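You operate a simulated robot arm through the tools that you are given. There is no shell and no other tool.

You are at the controls of a simulated robot arm. One attempt, no reset.

## Task
Stand the yellow carton in a bowl of water from the tap.
Fine: slide the steel bowl under the tap, fill it about half full and slide it back where it stood; spill nothing. Set down upright: yellow carton.

It is judged by the outcome, as a careful person would: the job done as asked, and still so three seconds after it is handed in. It fails if anything else is knocked over, pushed out of place, dropped, spilled or broken.

## Robot
A 6-joint arm with a two-finger parallel gripper, fixed in place. Base frame: the origin is on the floor under the middle of its stand, x ahead of it, y to its left, z up. Units: m, rad, N and s.
With the tool pointing down near the work surface it reaches from about 0.32 to 0.7 m from the base axis. Its first joint turns from -2.897 to 2.897 rad. Payload 4.1 kg.
Tool frame: the origin (TCP) lies between the finger pads and is the grasp point; the fingertips stand 0.023 m ahead of it; z points along the fingers, y is the line along which they close. Largest opening 0.094 m; finger width 0.038, thickness 0.01; the body of the gripper, 0.054 by 0.096 m, starts 0.039 m behind the TCP.
Orientation is that of the tool frame in the base frame, as a unit quaternion [w, x, y, z]. With the fingers straight down and closing along the base's y, the tool's x points along the base's -x, its y along +y and its z along -z.

## Interface
- The arm moves only by the tool servo_tool. Its argument "increments" is a list of rows, each an object of numbers (a shift or turn left out is 0, a gripper value left out holds the last): "dx", "dy", "dz": the shift along the base's x, y, z in m; "rx", "ry", "rz": the turn, a rotation vector about the base's x, y, z in rad. In form: [{"dx": .., "dy": .., "dz": .., "rx": .., "ry": .., "rz": ..}, ...]. A call has 1 to 20 rows; each row is the pose to reach, as a shift and turn from the pose commanded when the call began. "gripper" is the finger opening in m, from 0 to 0.094, set as the call begins (left out, the last holds). Rows are played at 5 a second. More than 0.05 m and 0.15 rad between two rows, or a gripper value outside its range, and nothing of the call is played. Where a pose cannot be reached the arm comes as near as it can. A force on the tool above 70 N (or 10 N above the force at the start of the call, whichever is more), or a blocked arm, ends the call early, and 0.2 s more pass. Each finger travels about 0.045 m/s and halts on what it meets, pressing with about 34 N; the grip force reading is that of the motor and also rises with nothing between the fingers. The clock runs only during rows and for 0.2 s after the last one: add rows that repeat a pose to give the fingers time. It gives the time, the measured TCP pose, the force on the tool (base axes), the opening and the grip force at its end, in the units of the frame above (readings bear some noise), with the torque about the TCP (base axes, N m) and any sound that the robot's microphone picked up, and new pictures: "pictures" is both (left out), scene, wrist or none.
- Cameras (640 x 400 px; columns grow to the right, rows downward): "scene" is fixed at [0.4009, 0.5023, 1.5336]; the picture's right is [-0.54, 0.84, 0.00], its down [0.72, 0.46, -0.52] and it looks along [-0.44, -0.28, -0.86] (base axes); focal length 220 px, centre (320, 200). "wrist" rides on the gripper at [0.086, 0.016, -0.074] in the tool frame; the picture's right is [-0.18, 0.98, 0.00], its down [-0.58, -0.11, -0.81] and it looks along [-0.79, -0.15, 0.59] (tool axes); focal length 243 px, centre (320, 200). There is no depth. A picture from a camera that has moved, and an enlarged one, comes with that camera's place and axes in the base frame and with its lens.
- slide_trunk(by): slides the trunk up (or, below 0, down) by that many m; the arm rides with it, the base frame stays. It gives what a move gives, with no picture.
- zoom(camera, box): a new picture of the part [left, top, right, bottom] of that camera's present view, enlarged. The clock stands still meanwhile.
- job_done(): hands the job in; it is judged then, once.

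Places have to be worked out from the pictures, the camera data and where the tool is seen. Open the gripper and draw the arm clear of the work before you hand the job in, unless the task says otherwise.

The tools are called after "Emit:" as a command line: name --argument value ..., lists and objects as JSON in quotes. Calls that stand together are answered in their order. servo_tool: Moves the arm, as the interface text tells. Its arguments: {"type":"object","properties":{"increments":{"type":"array"},"gripper":{"type":"number"},"pictures":{"type":"string","enum":["both","scene","wrist","none"]}},"required":["increments"]} The other tools are called the same way: slide_trunk (by) moves the trunk up or down; zoom (camera, box) takes an enlarged picture of a part of a camera's view; job_done () hands the job in.

At the start:

```text
clock: 0.0
position: [0.1884, 0.3109, 1.2703]
ee_rot: [0.0, 0.0, 1.0, 0.001]
ft_force: [0.5, 0.6, 0.3]
moment: [0.02, 0.03, 0.0]
grip_width: 0.094
grip_force: 0.1
trunk travel left (down, up): [-0.525, 0.065]
```

scene: 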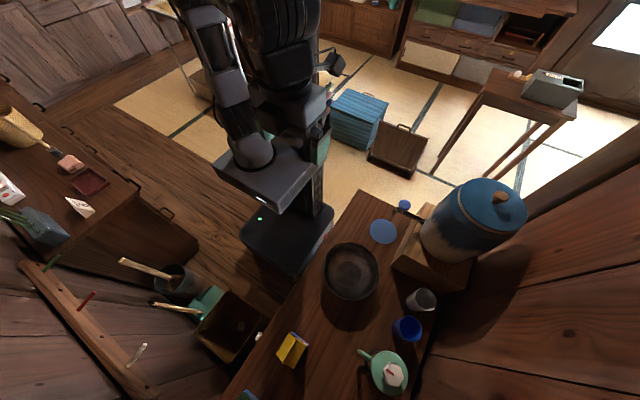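
wrist: 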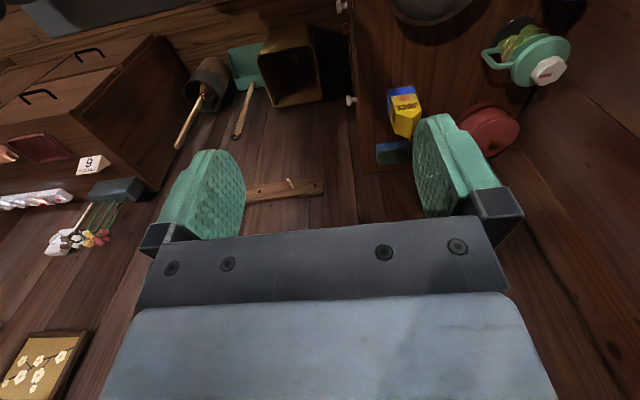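

The scene shows a wooden counter with a large blue-topped ceramic dispenser (probably the tap), a dark bowl, a yellow carton, cups and a teapot. I zoom in to see these in detail before moving.

Emit:
zoom --camera "scene" --box '[220, 160, 540, 400]'

Emit:
zoom --camera "scene" --box '[320, 170, 460, 300]'

Emit:
zoom --camera "wrist" --box '[340, 0, 600, 180]'

```text
1.67 times, centred on (380, 280) of scene
camera zoom: at [0.4009, 0.5023, 1.5336], right [-0.54, 0.84, 0.0], down [0.72, 0.46, -0.52], along [-0.44, -0.28, -0.86], focal length 366 px, centre (220, 67)
```

zoom: 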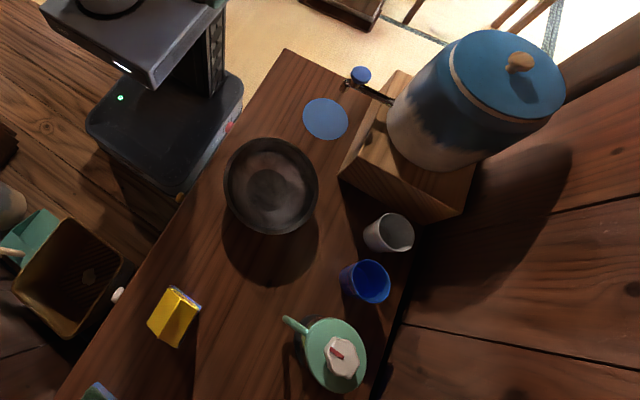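

```text
3.08 times, centred on (390, 235) of scene
camera zoom: at [0.4009, 0.5023, 1.5336], right [-0.54, 0.84, 0.0], down [0.72, 0.46, -0.52], along [-0.44, -0.28, -0.86], focal length 676 px, centre (105, 92)
```

zoom: 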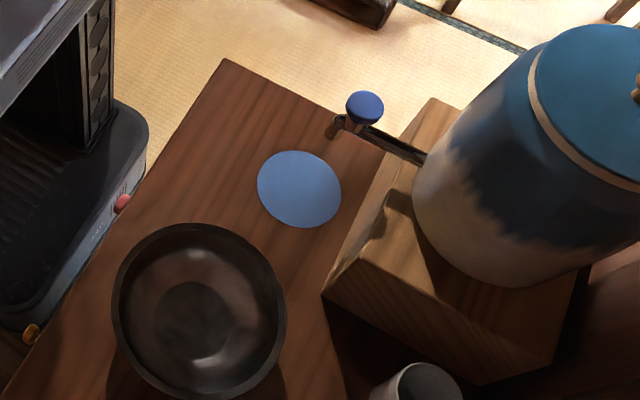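

```text
2.22 times, centred on (470, 90) of wrist
camera zoom: at [0.102, 0.3268, 1.3439], right [0.18, 0.98, 0.0], down [0.58, -0.11, 0.81], along [0.79, -0.15, -0.59], focal length 539 px, centre (-13, 444)
```

zoom: 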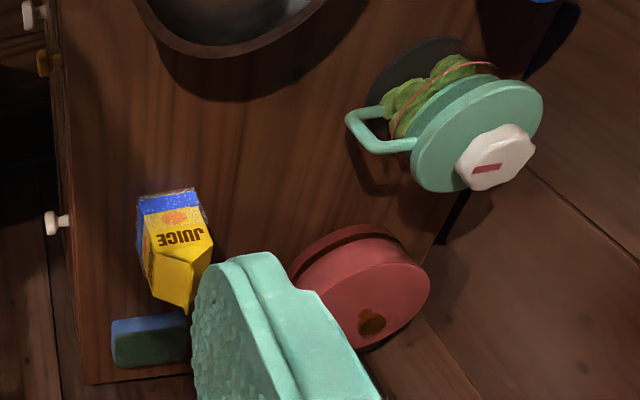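

The counter top looks to be near z≈0.80: the carton triangulates to about (0.466, 0.46). The bowl is near (0.21, 0.49) and the tap spout is above a blue disc near (0.015, 0.52). I turn the tool about z in place so the wrist camera faces the counter.

Emit:
servo_tool --increments '[{"rz": 0.14}, {"rz": 0.28}, {"rz": 0.42}, {"rz": 0.56}, {"rz": 0.7}, {"rz": 0.84}, {"rz": 0.98}, {"rz": 1.12}, {"rz": 1.26}, {"rz": 1.4}, {"rz": 1.54}, {"rz": 1.5708}]' --gripper 0.094

```text
clock: 2.6
position: [0.1894, 0.3112, 1.2696]
ee_rot: [0.0, 0.708, -0.707, 0.0]
ft_force: [0.2, -0.3, 0.6]
moment: [-0.01, -0.01, 0.01]
grip_width: 0.094
grip_force: 0.0
trunk travel left (down, up): [-0.525, 0.065]
camera wrist: at [0.1724, 0.2243, 1.3437], right [-0.98, 0.18, 0.0], down [0.11, 0.58, 0.81], along [0.15, 0.79, -0.59], focal length 243 px, centre (320, 200)
```

scene: 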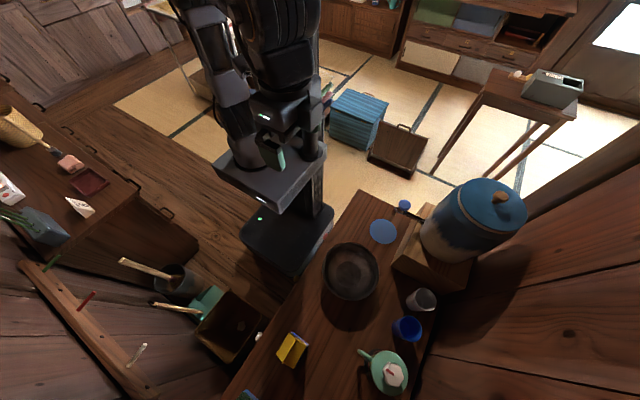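
wrist: 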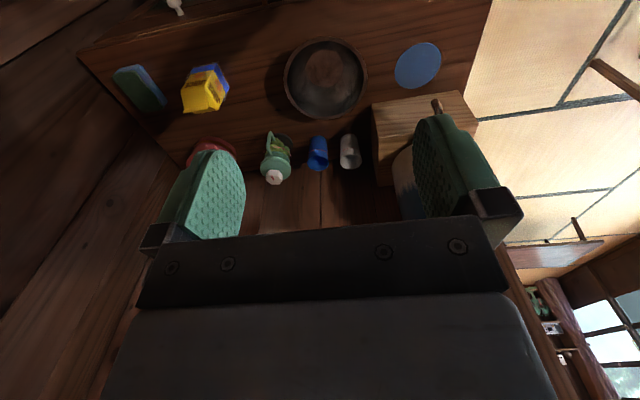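

The wrist camera now faces the counter, but a finger hides the tap. The disc triangulates to about (0.005, 0.521, 0.785). I move toward -x and a little lower to look at the tap and stand.

Emit:
servo_tool --increments '[{"dx": -0.04, "dy": 0.01}, {"dx": -0.08, "dy": 0.02, "dz": 0.0}, {"dx": -0.12, "dy": 0.02, "dz": -0.02}, {"dx": -0.16, "dy": 0.02, "dz": -0.04}, {"dx": -0.16, "dy": 0.02, "dz": -0.04}]'

```text
clock: 3.8
position: [0.0274, 0.3289, 1.2278]
ee_rot: [0.0, 0.707, -0.707, 0.001]
ft_force: [0.5, 0.9, -0.2]
moment: [0.0, -0.02, 0.0]
grip_width: 0.0939
grip_force: 0.0
trunk travel left (down, up): [-0.525, 0.065]
camera wrist: at [0.0119, 0.2426, 1.302], right [-0.98, 0.18, 0.0], down [0.11, 0.58, 0.81], along [0.15, 0.79, -0.59], focal length 243 px, centre (320, 200)
```

scene: 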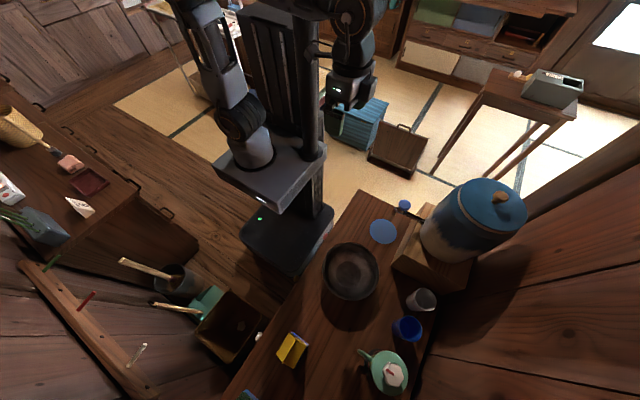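
wrist: 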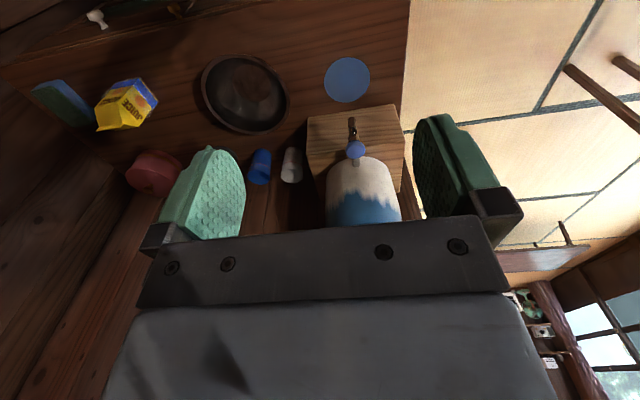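

Emit:
zoom --camera "wrist" --box '[280, 50, 440, 230]'

Emit:
zoom --camera "wrist" --box '[180, 30, 420, 180]'

```text
2.22 times, centred on (360, 140) of wrist
camera zoom: at [0.0119, 0.2426, 1.302], right [-0.98, 0.18, 0.0], down [0.11, 0.58, 0.81], along [0.15, 0.79, -0.59], focal length 539 px, centre (231, 333)
```

zoom: 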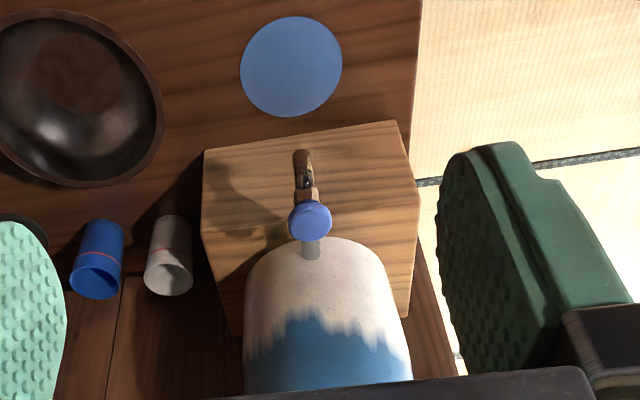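

```text
2.67 times, centred on (300, 105) of wrist
camera zoom: at [0.0119, 0.2426, 1.302], right [-0.98, 0.18, 0.0], down [0.11, 0.58, 0.81], along [0.15, 0.79, -0.59], focal length 647 px, centre (373, 453)
```

zoom: 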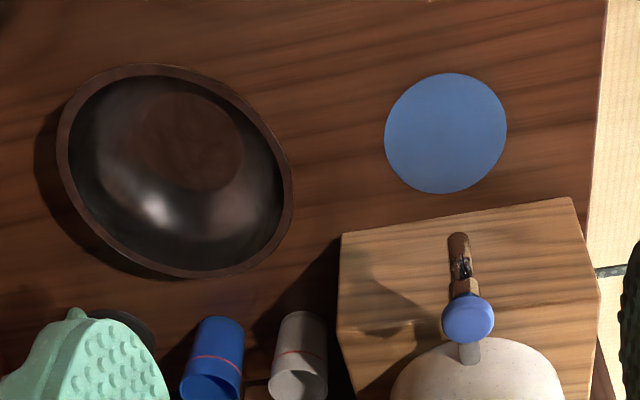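

The spout tip triangulates to about (0.004, 0.515, 0.938), directly above the blue disc, and the knob to about (0.003, 0.533, 0.987). I move nearer to see how the tap works.

Emit:
servo_tool --increments '[{"dy": 0.02, "dz": -0.03, "dx": -0.005}, {"dy": 0.04, "dz": -0.06, "dx": -0.01}, {"dy": 0.055, "dz": -0.1, "dx": -0.01}, {"dy": 0.055, "dz": -0.1, "dx": -0.01}]' --pictures "wrist"

Emit:
zoom --camera "wrist" --box '[260, 60, 440, 220]'

```text
clock: 4.8
position: [0.0171, 0.3855, 1.1296]
ee_rot: [0.0, 0.707, -0.707, 0.0]
ft_force: [0.2, 0.1, -0.5]
moment: [-0.01, 0.03, 0.01]
grip_width: 0.0943
grip_force: 0.0
trunk travel left (down, up): [-0.525, 0.065]
camera wrist: at [0.0019, 0.2986, 1.2039], right [-0.98, 0.18, 0.0], down [0.11, 0.58, 0.81], along [0.15, 0.79, -0.59], focal length 243 px, centre (320, 200)
```

wrist: 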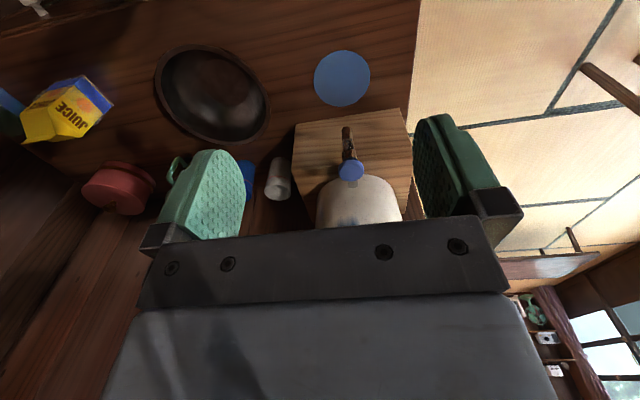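

```text
2.50 times, centred on (350, 140) of wrist
camera zoom: at [0.0019, 0.2986, 1.2039], right [-0.98, 0.18, 0.0], down [0.11, 0.58, 0.81], along [0.15, 0.79, -0.59], focal length 606 px, centre (245, 350)
```

zoom: 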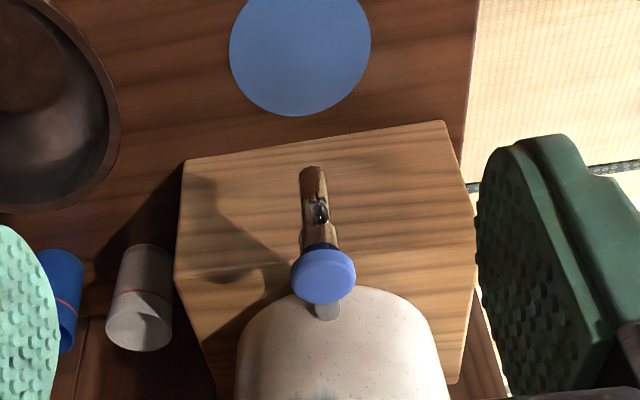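

I zoom in on the tap with the scene camera for a side-on look at the knob.

Emit:
zoom --camera "scene" --box '[375, 185, 435, 225]'

Emit:
zoom --camera "wrist" --box '[320, 110, 390, 200]'

```text
10.00 times, centred on (405, 205) of scene
camera zoom: at [0.4009, 0.5023, 1.5336], right [-0.54, 0.84, 0.0], down [0.72, 0.46, -0.52], along [-0.44, -0.28, -0.86], focal length 2196 px, centre (-530, 150)
```

zoom: 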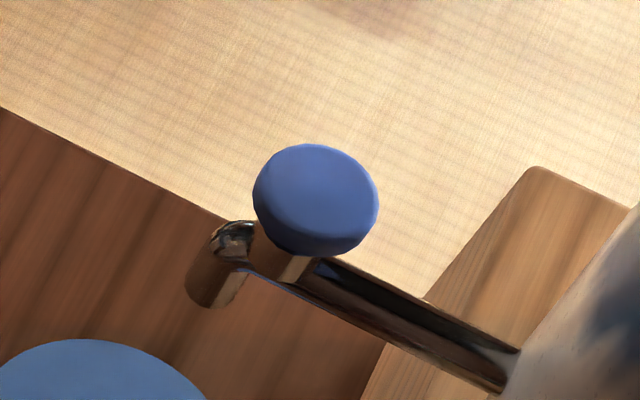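

```text
4.44 times, centred on (355, 155) of wrist
camera zoom: at [0.0019, 0.2986, 1.2039], right [-0.98, 0.18, 0.0], down [0.11, 0.58, 0.81], along [0.15, 0.79, -0.59], focal length 1078 px, centre (164, 400)
```

zoom: 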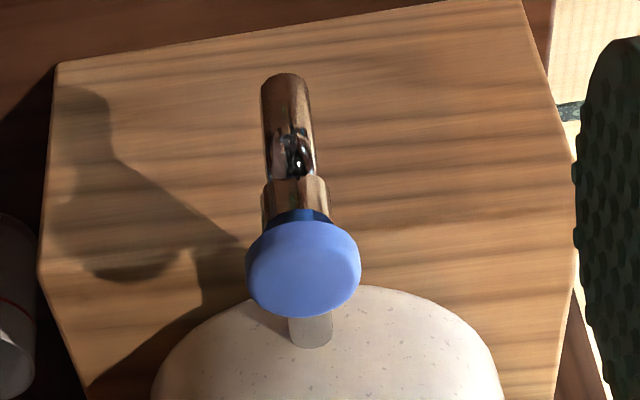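

The tap is a push-button type. The blue button is centred near (0.0035, 0.535), with its top at z≈0.99, and the vertical spout is at (0.003, 0.522) with its bottom at z≈0.91. Next I go to the bowl's near side, lower, to measure the bowl and counter height.

Emit:
servo_tool --increments '[{"dx": 0.04, "dy": -0.02}, {"dx": 0.08, "dy": -0.04}, {"dx": 0.12, "dy": -0.05, "dz": -0.02}, {"dx": 0.16, "dy": -0.05, "dz": -0.04}, {"dx": 0.19, "dy": -0.05, "dz": -0.07}, {"dx": 0.2, "dy": -0.05, "dz": -0.11}, {"dx": 0.2, "dy": -0.05, "dz": -0.15}, {"dx": 0.2, "dy": -0.05, "dz": -0.15}]' --pictures "both"

Emit:
zoom --camera "wrist" --box '[240, 60, 420, 220]'

```text
clock: 6.6
position: [0.218, 0.3364, 0.9793]
ee_rot: [0.0, 0.707, -0.707, 0.0]
ft_force: [-0.2, 0.3, -0.5]
moment: [-0.02, 0.01, 0.0]
grip_width: 0.0944
grip_force: 0.1
trunk travel left (down, up): [-0.525, 0.065]
camera wrist: at [0.2014, 0.2499, 1.053], right [-0.98, 0.18, 0.0], down [0.11, 0.58, 0.81], along [0.15, 0.79, -0.59], focal length 243 px, centre (320, 200)
```

scene: 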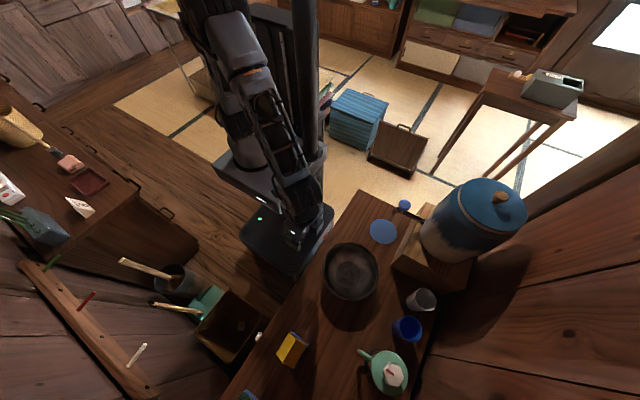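
wrist: 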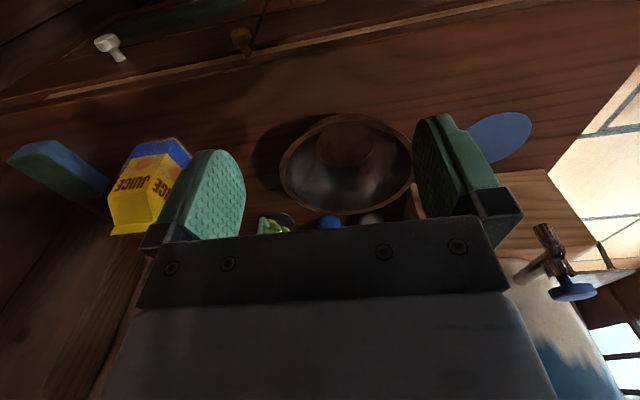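

```text
2.50 times, centred on (330, 140) of wrist
camera zoom: at [0.2014, 0.2499, 1.053], right [-0.98, 0.18, 0.0], down [0.11, 0.58, 0.81], along [0.15, 0.79, -0.59], focal length 606 px, centre (295, 350)
```

zoom: 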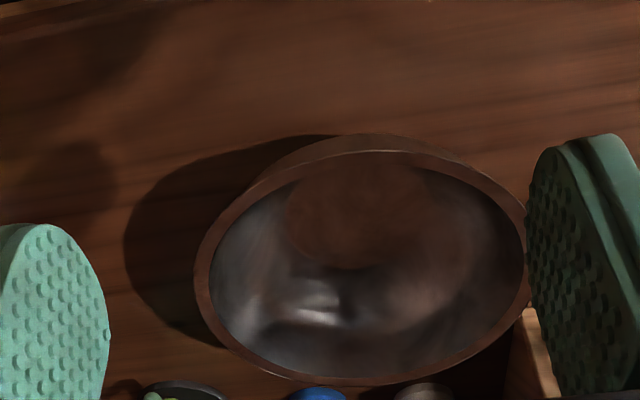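

The bowl rim comes out at about z 0.84, with diameter about 0.17 and centre near (0.207, 0.493). The counter is near z 0.775. I zoom on the stand and the bowl to refine the geometry.

Emit:
zoom --camera "scene" --box '[370, 190, 490, 300]'

Emit:
zoom --camera "scene" --box '[310, 230, 400, 310]'

Emit:
zoom --camera "scene" --box '[230, 310, 330, 400]'

Emit:
zoom --camera "wrist" --box '[440, 90, 640, 330]'

```text
3.64 times, centred on (430, 245) of scene
camera zoom: at [0.4009, 0.5023, 1.5336], right [-0.54, 0.84, 0.0], down [0.72, 0.46, -0.52], along [-0.44, -0.28, -0.86], focal length 798 px, centre (-80, 36)
```

zoom: 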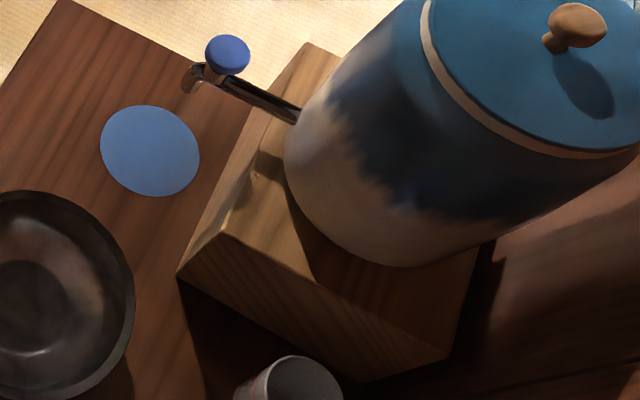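

```text
5.00 times, centred on (355, 270) of scene
camera zoom: at [0.4009, 0.5023, 1.5336], right [-0.54, 0.84, 0.0], down [0.72, 0.46, -0.52], along [-0.44, -0.28, -0.86], focal length 1098 px, centre (145, -150)
```

zoom: 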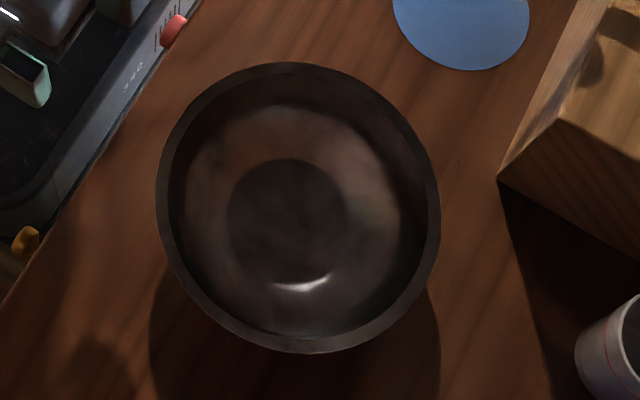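

```text
4.44 times, centred on (280, 355) of scene
camera zoom: at [0.4009, 0.5023, 1.5336], right [-0.54, 0.84, 0.0], down [0.72, 0.46, -0.52], along [-0.44, -0.28, -0.86], focal length 976 px, centre (498, -489)
```

zoom: 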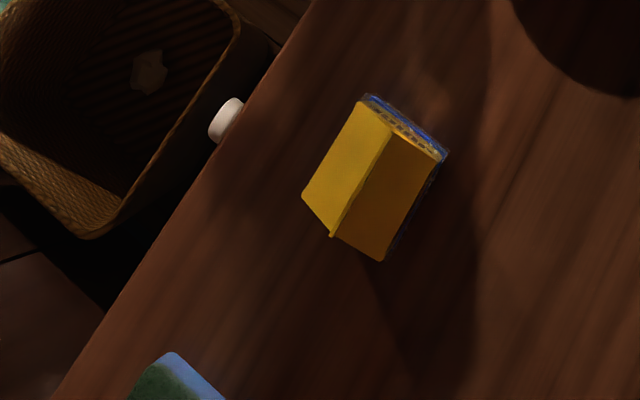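

```text
1.67 times, centred on (540, 210) of wrist
camera zoom: at [0.2014, 0.2499, 1.053], right [-0.98, 0.18, 0.0], down [0.11, 0.58, 0.81], along [0.15, 0.79, -0.59], focal length 404 px, centre (-47, 183)
```

zoom: 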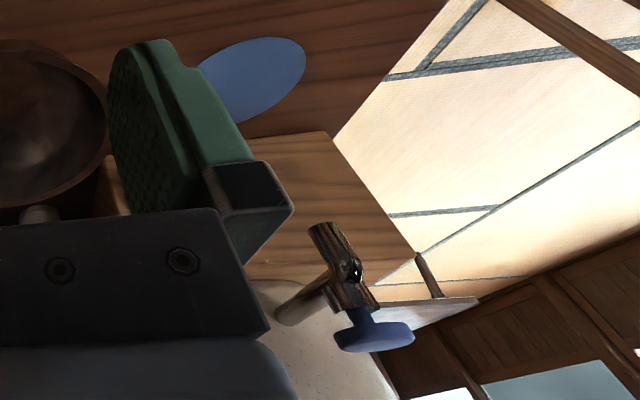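

The stand front face is at about y=0.602 with its top near z≈0.905, so the bowl should go under the spout with its centre at y≈0.50 to clear the stand. I pitch the wrist camera up and lower it for a side view of the bowl wall profile and counter height.

Emit:
servo_tool --increments '[{"rx": 0.13, "dz": -0.01}, {"rx": 0.26, "dz": -0.03}, {"rx": 0.39, "dz": -0.05}, {"rx": 0.5, "dz": -0.075}, {"rx": 0.5, "dz": -0.075}]' --pictures "wrist"

Emit:
zoom --camera "wrist" --box '[230, 40, 430, 220]'

```text
clock: 7.8
position: [0.2193, 0.3364, 0.9025]
ee_rot: [-0.173, 0.686, -0.685, -0.174]
ft_force: [0.7, 0.3, 0.3]
moment: [0.0, 0.01, 0.01]
grip_width: 0.0939
grip_force: 0.1
out of reach, approached as far as the arm can: row 3, 4
trunk travel left (down, up): [-0.525, 0.065]
camera wrist: at [0.2031, 0.2241, 0.9266], right [-0.98, 0.16, 0.09], down [0.11, 0.13, 0.99], along [0.15, 0.98, -0.14], focal length 243 px, centre (320, 200)
```

wrist: 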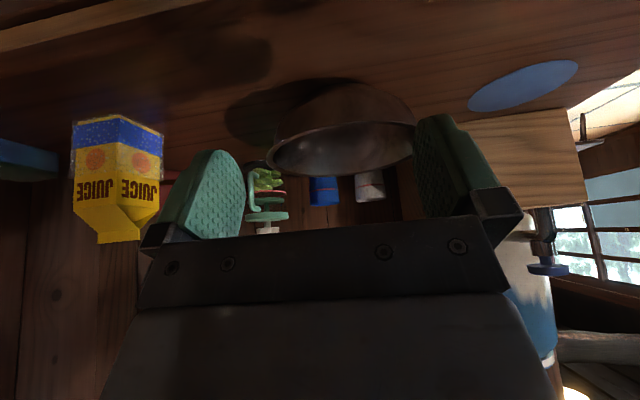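

```text
2.22 times, centred on (330, 130) of wrist
camera zoom: at [0.2031, 0.2241, 0.9266], right [-0.98, 0.16, 0.09], down [0.11, 0.13, 0.99], along [0.15, 0.98, -0.14], focal length 539 px, centre (298, 356)
```

zoom: 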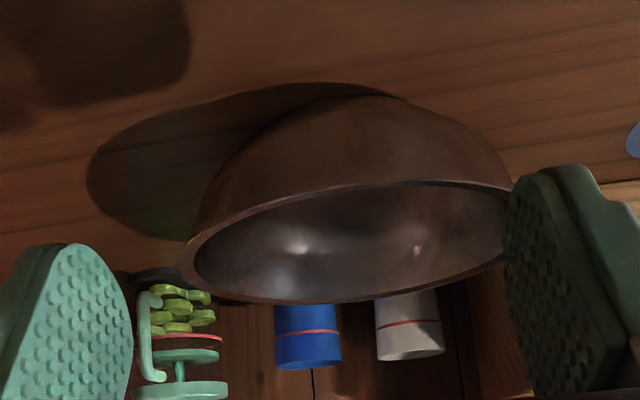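

The side view gives the rim plane at z=0.842, counter z≈0.776, base radius about 0.04 and wall slope near the rim about 20–25°. The bowl centre is about (0.209, 0.493). I raise and straighten the tool, then I'll go over the +x rim.

Emit:
servo_tool --increments '[{"rx": -0.13, "dz": 0.03}, {"rx": -0.26, "dz": 0.06}, {"rx": -0.39, "dz": 0.08}, {"rx": -0.5, "dz": 0.1}, {"rx": -0.5, "dz": 0.1, "dx": 0.04, "dy": 0.02}, {"rx": -0.5, "dz": 0.1, "dx": 0.07, "dy": 0.05}, {"rx": -0.5, "dz": 0.1, "dx": 0.1, "dy": 0.09}, {"rx": -0.5, "dz": 0.1, "dx": 0.1, "dy": 0.09}]' --gripper 0.045 --pictures "wrist"

```text
clock: 9.6
position: [0.3167, 0.4264, 1.0045]
ee_rot: [0.0, -0.707, 0.707, 0.0]
ft_force: [0.3, -0.1, -0.3]
moment: [-0.03, 0.02, -0.01]
grip_width: 0.0452
grip_force: 0.1
out of reach, approached as far as the arm can: row 1
trunk travel left (down, up): [-0.525, 0.065]
camera wrist: at [0.3011, 0.3399, 1.0789], right [-0.98, 0.18, 0.0], down [0.11, 0.58, 0.81], along [0.15, 0.79, -0.59], focal length 243 px, centre (320, 200)
```

wrist: 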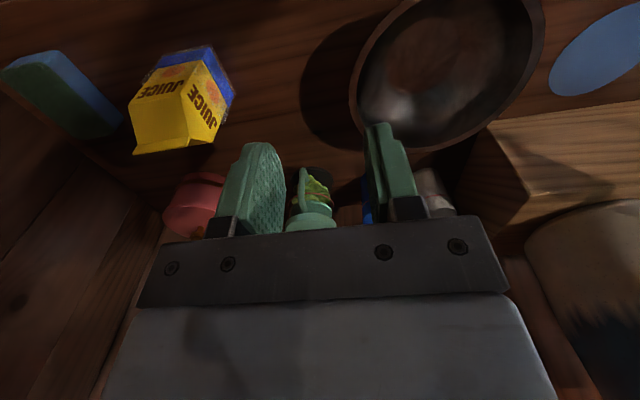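

The tool is straight again with fingers at 45 mm. I tilt it about y by 0.40 rad to match the wall slope and hover above the +x rim.

Emit:
servo_tool --increments '[{"ry": 0.13, "dy": 0.02, "dz": -0.01}, {"ry": 0.26, "dy": 0.045, "dz": -0.03}, {"ry": 0.4, "dy": 0.0666, "dz": -0.06, "dx": 0.003}, {"ry": 0.4, "dy": 0.0666, "dz": -0.1, "dx": 0.003}, {"ry": 0.4, "dy": 0.0666, "dz": -0.1, "dx": 0.003}]'

Emit:
zoom --camera "scene" --box '[310, 220, 410, 310]'

Emit:
zoom --camera "wrist" --box '[200, 0, 480, 240]'

```text
clock: 10.8
position: [0.3203, 0.4904, 0.9043]
ee_rot: [0.141, 0.693, -0.693, -0.14]
ft_force: [0.6, -0.3, 1.1]
moment: [-0.04, 0.0, -0.01]
grip_width: 0.0448
grip_force: 0.1
trunk travel left (down, up): [-0.525, 0.065]
camera wrist: at [0.3356, 0.4045, 0.9784], right [-0.91, 0.18, 0.38], down [0.41, 0.58, 0.7], along [-0.09, 0.79, -0.6], focal length 243 px, centre (320, 200)
```

scene: 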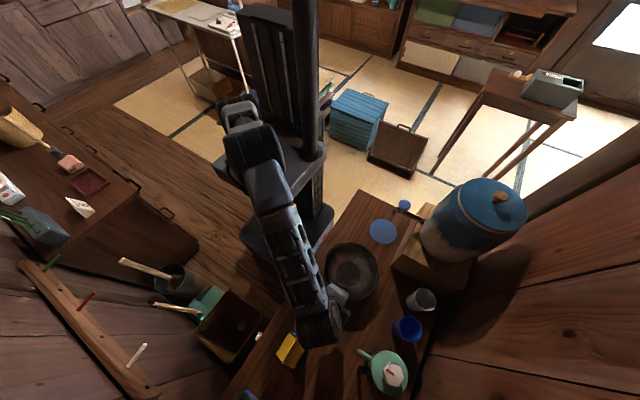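
wrist: 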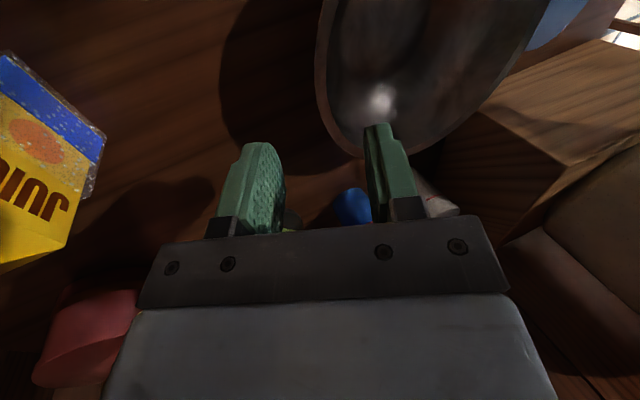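

```text
4.44 times, centred on (360, 265) of scene
camera zoom: at [0.4009, 0.5023, 1.5336], right [-0.54, 0.84, 0.0], down [0.72, 0.46, -0.52], along [-0.44, -0.28, -0.86], focal length 976 px, centre (142, -89)
```

zoom: 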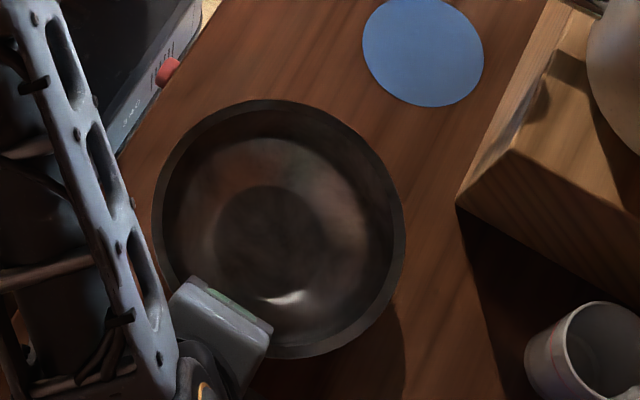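

```text
1.67 times, centred on (340, 120) of wrist
camera zoom: at [0.3356, 0.4045, 0.9784], right [-0.91, 0.18, 0.38], down [0.41, 0.58, 0.7], along [-0.09, 0.79, -0.6], focal length 404 px, centre (287, 333)
```

zoom: 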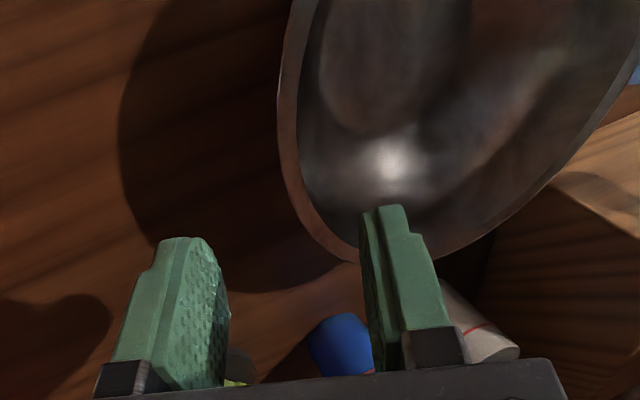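

The rim projects midway between the fingers, as planned. I descend 0.06 m along the finger axis so the wall sits between the pads.

Emit:
servo_tool --increments '[{"dx": -0.006, "dz": -0.014, "dy": 0.001}, {"dx": -0.012, "dz": -0.028, "dy": 0.002}, {"dx": -0.018, "dz": -0.042, "dy": 0.002}, {"dx": -0.0233, "dz": -0.0553, "dy": 0.002}, {"dx": -0.0233, "dz": -0.0553, "dy": 0.002}]'

Emit:
zoom --camera "wrist" --box '[200, 0, 480, 240]'

```text
clock: 12.0
position: [0.2987, 0.494, 0.8489]
ee_rot: [-0.14, -0.693, 0.693, 0.14]
ft_force: [-0.2, -0.7, 0.4]
moment: [0.04, 0.0, 0.01]
grip_width: 0.045
grip_force: 0.0
trunk travel left (down, up): [-0.525, 0.065]
camera wrist: at [0.3128, 0.4069, 0.9233], right [-0.91, 0.18, 0.38], down [0.41, 0.58, 0.7], along [-0.09, 0.79, -0.6], focal length 243 px, centre (320, 200)
```

scene: 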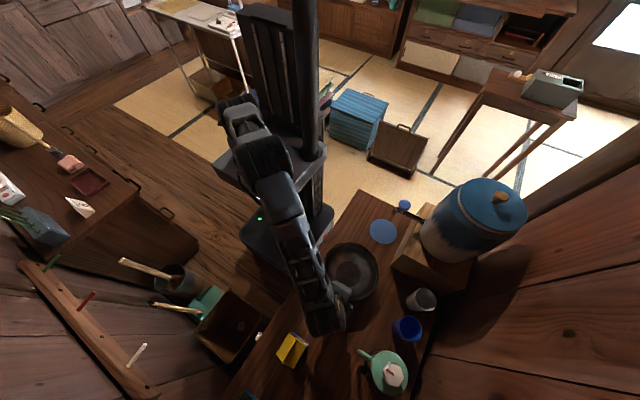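
wrist: 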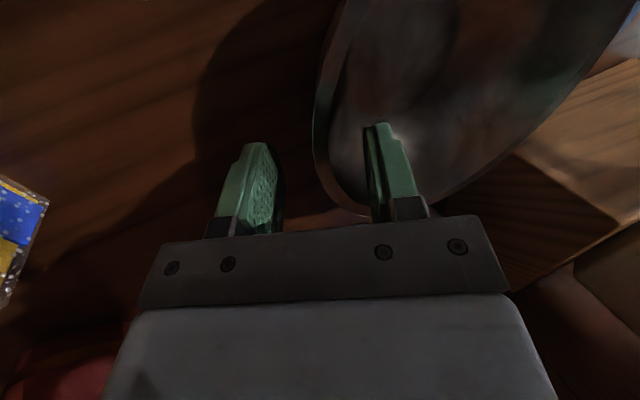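

```text
1.67 times, centred on (340, 120) of wrist
camera zoom: at [0.3128, 0.4069, 0.9233], right [-0.91, 0.18, 0.38], down [0.41, 0.58, 0.7], along [-0.09, 0.79, -0.6], focal length 404 px, centre (287, 333)
```

zoom: 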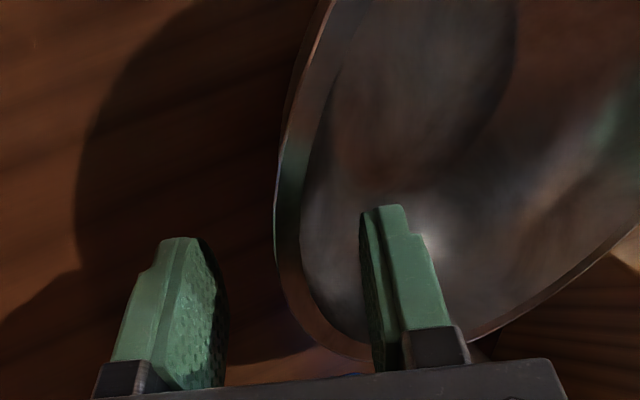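

The rim sits centred between the fingers with nothing touching (force near zero). I close the gripper on the wall.

Emit:
servo_tool --increments '[{"dx": 0.0}, {"dx": 0.0}, {"dx": 0.0}, {"dx": 0.0}, {"dx": 0.0}]' --gripper 0.0

Emit:
zoom --camera "wrist" --box '[200, 0, 480, 240]'

Emit:
zoom --camera "scene" --box '[310, 220, 410, 310]'

```text
clock: 13.2
position: [0.2976, 0.4948, 0.8502]
ee_rot: [-0.14, -0.693, 0.693, 0.141]
ft_force: [-2.4, -0.3, 7.6]
moment: [0.24, 0.5, 0.09]
grip_width: 0.0097
grip_force: 34.6
trunk travel left (down, up): [-0.525, 0.065]
camera wrist: at [0.3124, 0.4068, 0.9243], right [-0.91, 0.18, 0.38], down [0.41, 0.58, 0.7], along [-0.09, 0.79, -0.6], focal length 243 px, centre (320, 200)
```

scene: 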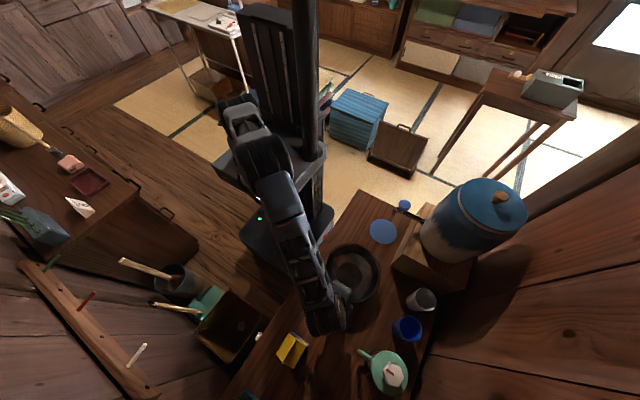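
wrist: 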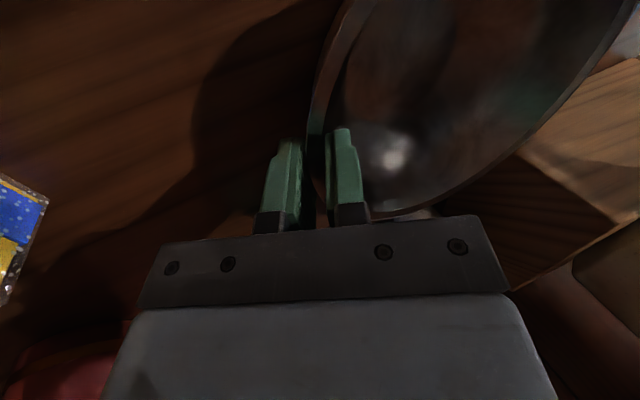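

```text
1.67 times, centred on (340, 120) of wrist
camera zoom: at [0.3124, 0.4068, 0.9243], right [-0.91, 0.18, 0.38], down [0.41, 0.58, 0.7], along [-0.09, 0.79, -0.6], focal length 404 px, centre (287, 333)
```

zoom: 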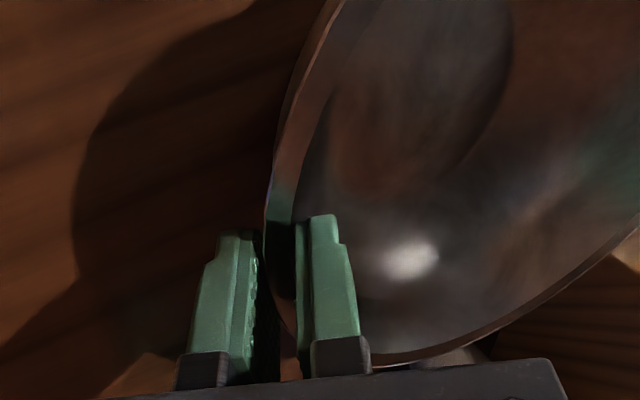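

```text
4.44 times, centred on (360, 265) of scene
camera zoom: at [0.4009, 0.5023, 1.5336], right [-0.54, 0.84, 0.0], down [0.72, 0.46, -0.52], along [-0.44, -0.28, -0.86], focal length 976 px, centre (142, -89)
```

zoom: 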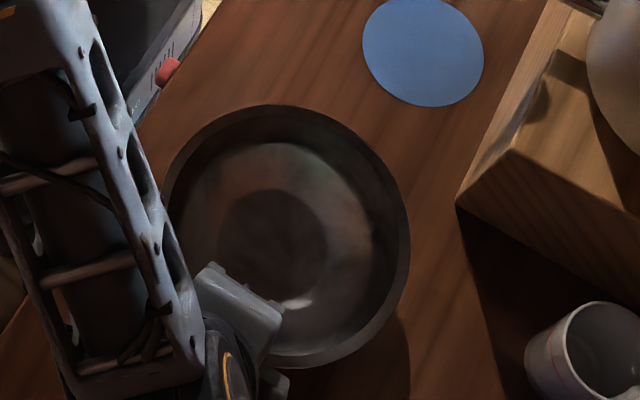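

The wall is held (opening 9.7 mm, grip 34.6 N) and the bowl still sits flat with only a few mm of shift. I slide it 0.10 m toward -x and check.

Emit:
servo_tool --increments '[{"dx": -0.01}, {"dx": -0.03}, {"dx": -0.05, "dy": 0.002}, {"dx": -0.07, "dy": 0.003}, {"dx": -0.09, "dy": 0.004}, {"dx": -0.1, "dy": 0.005}, {"dx": -0.1, "dy": 0.005}]'

Emit:
zoom --camera "scene" --box '[320, 190, 420, 300]'

```text
clock: 14.8
position: [0.1992, 0.4984, 0.8497]
ee_rot: [-0.139, -0.693, 0.693, 0.141]
ft_force: [6.5, 0.4, 18.5]
moment: [0.65, 0.46, -0.23]
grip_width: 0.0098
grip_force: 34.1
trunk travel left (down, up): [-0.525, 0.065]
camera wrist: at [0.2127, 0.4116, 0.9241], right [-0.91, 0.18, 0.38], down [0.41, 0.58, 0.7], along [-0.09, 0.79, -0.6], focal length 243 px, centre (320, 200)
```

scene: 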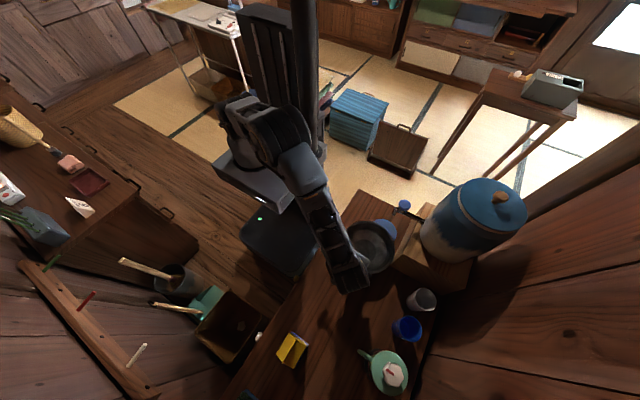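
wrist: 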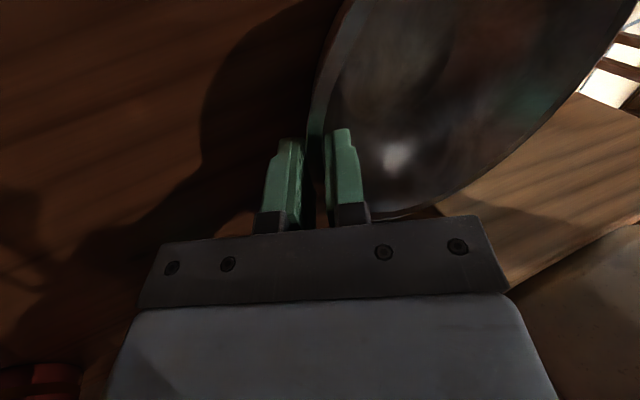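

```text
3.64 times, centred on (370, 245) of scene
camera zoom: at [0.4009, 0.5023, 1.5336], right [-0.54, 0.84, 0.0], down [0.72, 0.46, -0.52], along [-0.44, -0.28, -0.86], focal length 798 px, centre (138, 36)
```

zoom: 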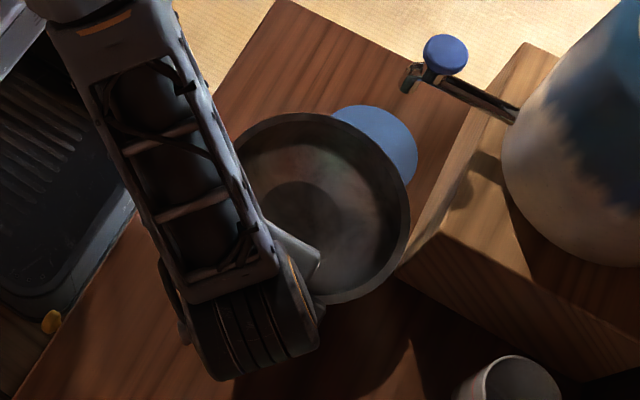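

The bowl is sliding flat, with Fz about 18 N pressing on it, so I ease the height up 1 mm. I slide the remaining ~0.107 m to bring its centre under the spout.

Emit:
servo_tool --increments '[{"dx": -0.01, "dz": 0.001}, {"dx": -0.03, "dz": 0.001}, {"dx": -0.05, "dy": 0.001, "dz": 0.001}, {"dx": -0.07, "dy": 0.002, "dz": 0.001}, {"dx": -0.09, "dy": 0.003, "dz": 0.001}, {"dx": -0.107, "dy": 0.003, "dz": 0.001}, {"dx": -0.107, "dy": 0.003, "dz": 0.001}]'

Emit:
zoom --camera "scene" --box '[320, 170, 440, 280]'

```text
clock: 16.4
position: [0.0913, 0.5012, 0.851]
ee_rot: [-0.141, -0.693, 0.693, 0.139]
ft_force: [-0.2, -0.8, 2.6]
moment: [0.13, 0.18, 0.07]
grip_width: 0.0098
grip_force: 34.2
trunk travel left (down, up): [-0.525, 0.065]
camera wrist: at [0.1051, 0.4141, 0.9255], right [-0.91, 0.18, 0.38], down [0.41, 0.58, 0.7], along [-0.09, 0.79, -0.6], focal length 243 px, centre (320, 200)
```

scene: 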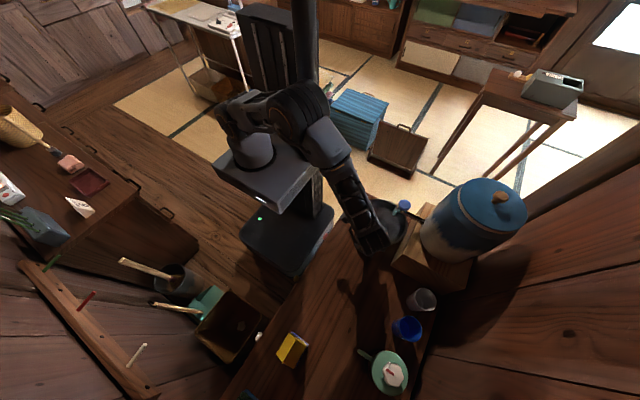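
wrist: 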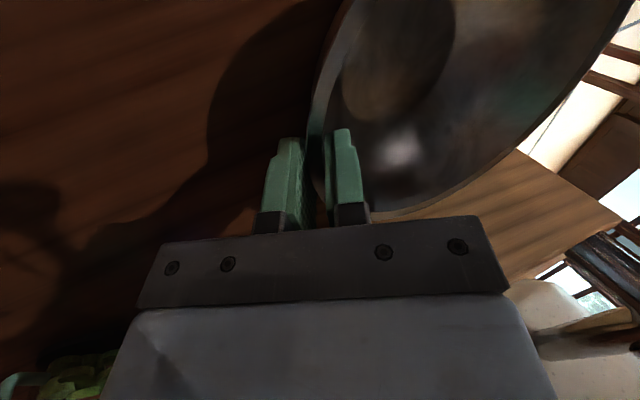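

```text
3.64 times, centred on (380, 225) of scene
camera zoom: at [0.4009, 0.5023, 1.5336], right [-0.54, 0.84, 0.0], down [0.72, 0.46, -0.52], along [-0.44, -0.28, -0.86], focal length 798 px, centre (102, 109)
```

zoom: 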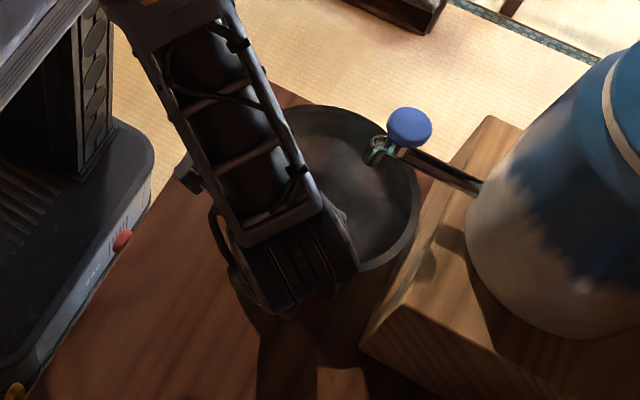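

The bowl is now under the spout with forces small. I open the gripper to 45 mm and withdraw along the finger axis.

Emit:
servo_tool --increments '[{"dx": 0.0}, {"dx": 0.0}, {"dx": 0.0}, {"dx": 0.006, "dz": 0.014}, {"dx": 0.014, "dz": 0.034}, {"dx": 0.026, "dz": 0.062}, {"dx": 0.04, "dz": 0.095}, {"dx": 0.05, "dz": 0.13}, {"dx": 0.06, "dz": 0.17}, {"dx": 0.06, "dz": 0.17}]' --gripper 0.045

Emit:
zoom --camera "scene" --box '[320, 170, 440, 280]'

Emit:
zoom --camera "wrist" --box '[300, 0, 640, 240]'

```text
clock: 18.6
position: [0.153, 0.5024, 1.0199]
ee_rot: [-0.14, -0.693, 0.693, 0.139]
ft_force: [0.4, -0.5, 0.4]
moment: [0.04, 0.02, -0.04]
grip_width: 0.045
grip_force: 0.1
trunk travel left (down, up): [-0.525, 0.065]
camera wrist: at [0.1666, 0.4161, 1.0947], right [-0.91, 0.18, 0.38], down [0.41, 0.58, 0.7], along [-0.09, 0.79, -0.6], focal length 243 px, centre (320, 200)
```

scene: 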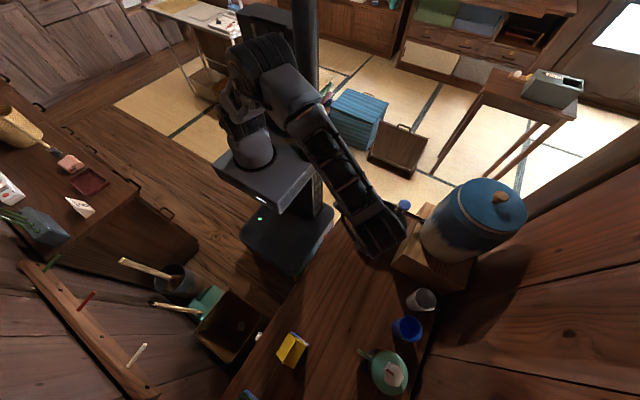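
wrist: 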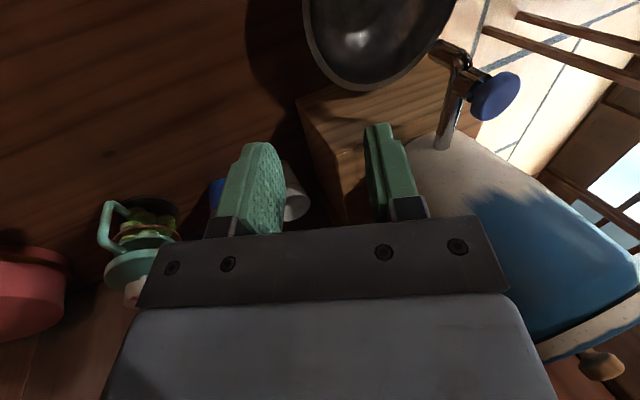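

```text
3.64 times, centred on (380, 225) of scene
camera zoom: at [0.4009, 0.5023, 1.5336], right [-0.54, 0.84, 0.0], down [0.72, 0.46, -0.52], along [-0.44, -0.28, -0.86], focal length 798 px, centre (102, 109)
```

zoom: 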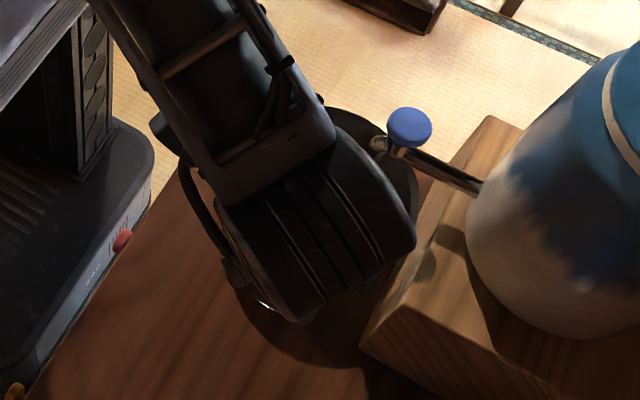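

```text
1.67 times, centred on (470, 120) of wrist
camera zoom: at [0.1666, 0.4161, 1.0947], right [-0.91, 0.18, 0.38], down [0.41, 0.58, 0.7], along [-0.09, 0.79, -0.6], focal length 404 px, centre (70, 333)
```

zoom: 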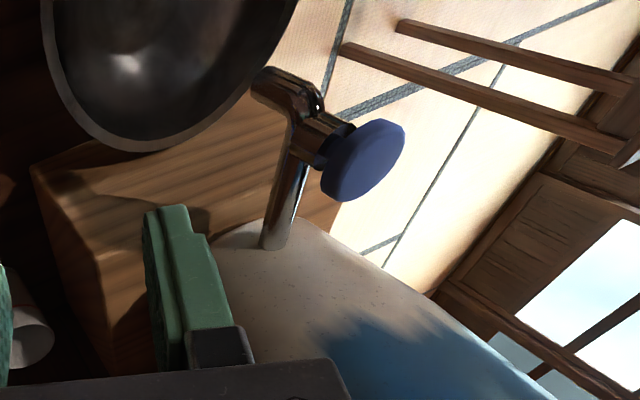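

I withdraw up and back toward the robot, and straighten the tool to inspect how the bowl sits under the spout.

Emit:
servo_tool --increments '[{"dz": 0.03, "dy": -0.02, "ry": -0.1}, {"dz": 0.07, "dy": -0.05, "ry": -0.2}, {"dz": 0.1, "dy": -0.09, "ry": -0.3}, {"dz": 0.11, "dy": -0.115, "ry": -0.4}, {"dz": 0.11, "dy": -0.115, "dx": -0.04, "ry": -0.4}, {"dz": 0.11, "dy": -0.115, "dx": -0.08, "ry": -0.4}, {"dz": 0.11, "dy": -0.115, "dx": -0.12, "ry": -0.4}, {"dz": 0.11, "dy": -0.115, "dx": -0.133, "ry": -0.4}, {"dz": 0.11, "dy": -0.115, "dx": -0.133, "ry": -0.4}]'

Emit:
zoom --camera "wrist" --box '[240, 20, 460, 220]'

Emit:
zoom --camera "scene" --box '[320, 170, 440, 280]'

```text
clock: 20.6
position: [0.0208, 0.3877, 1.1314]
ee_rot: [0.0, 0.707, -0.707, -0.001]
ft_force: [-0.3, 0.3, 0.3]
moment: [0.0, -0.02, 0.01]
grip_width: 0.045
grip_force: 0.0
trunk travel left (down, up): [-0.525, 0.065]
camera wrist: at [0.0034, 0.3003, 1.2061], right [-0.98, 0.18, 0.0], down [0.11, 0.58, 0.81], along [0.15, 0.79, -0.59], focal length 243 px, centre (320, 200)
```

scene: 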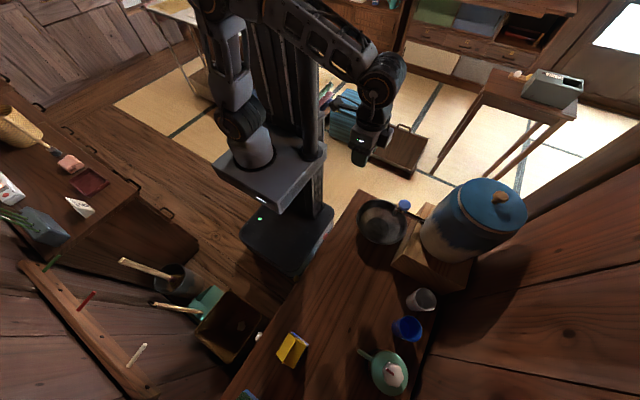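
wrist: 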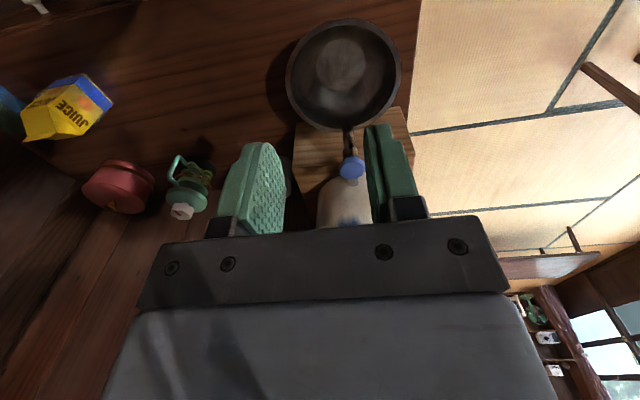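

```text
2.00 times, centred on (350, 120) of wrist
camera zoom: at [0.0034, 0.3003, 1.2061], right [-0.98, 0.18, 0.0], down [0.11, 0.58, 0.81], along [0.15, 0.79, -0.59], focal length 485 px, centre (260, 360)
```

zoom: 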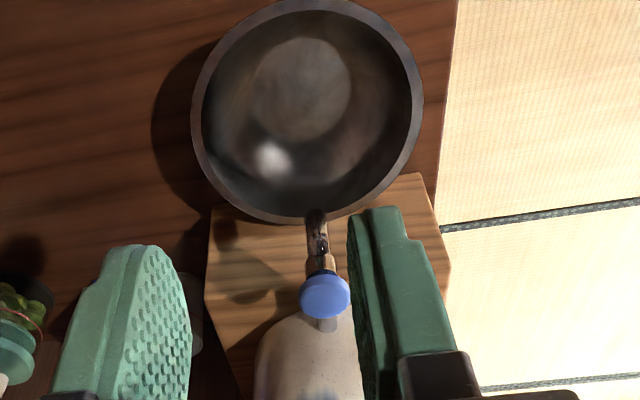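

```text
3.64 times, centred on (380, 225) of scene
camera zoom: at [0.4009, 0.5023, 1.5336], right [-0.54, 0.84, 0.0], down [0.72, 0.46, -0.52], along [-0.44, -0.28, -0.86], focal length 798 px, centre (102, 109)
```

zoom: 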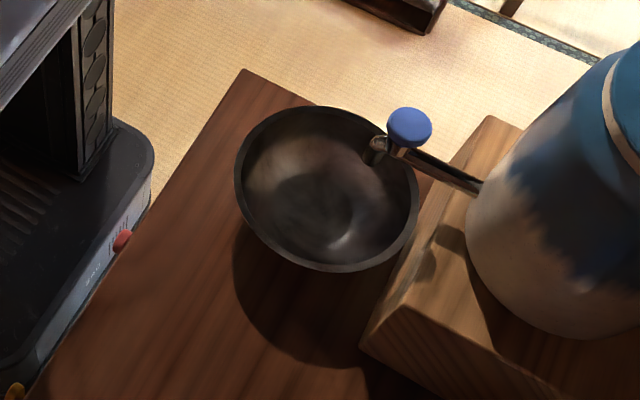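

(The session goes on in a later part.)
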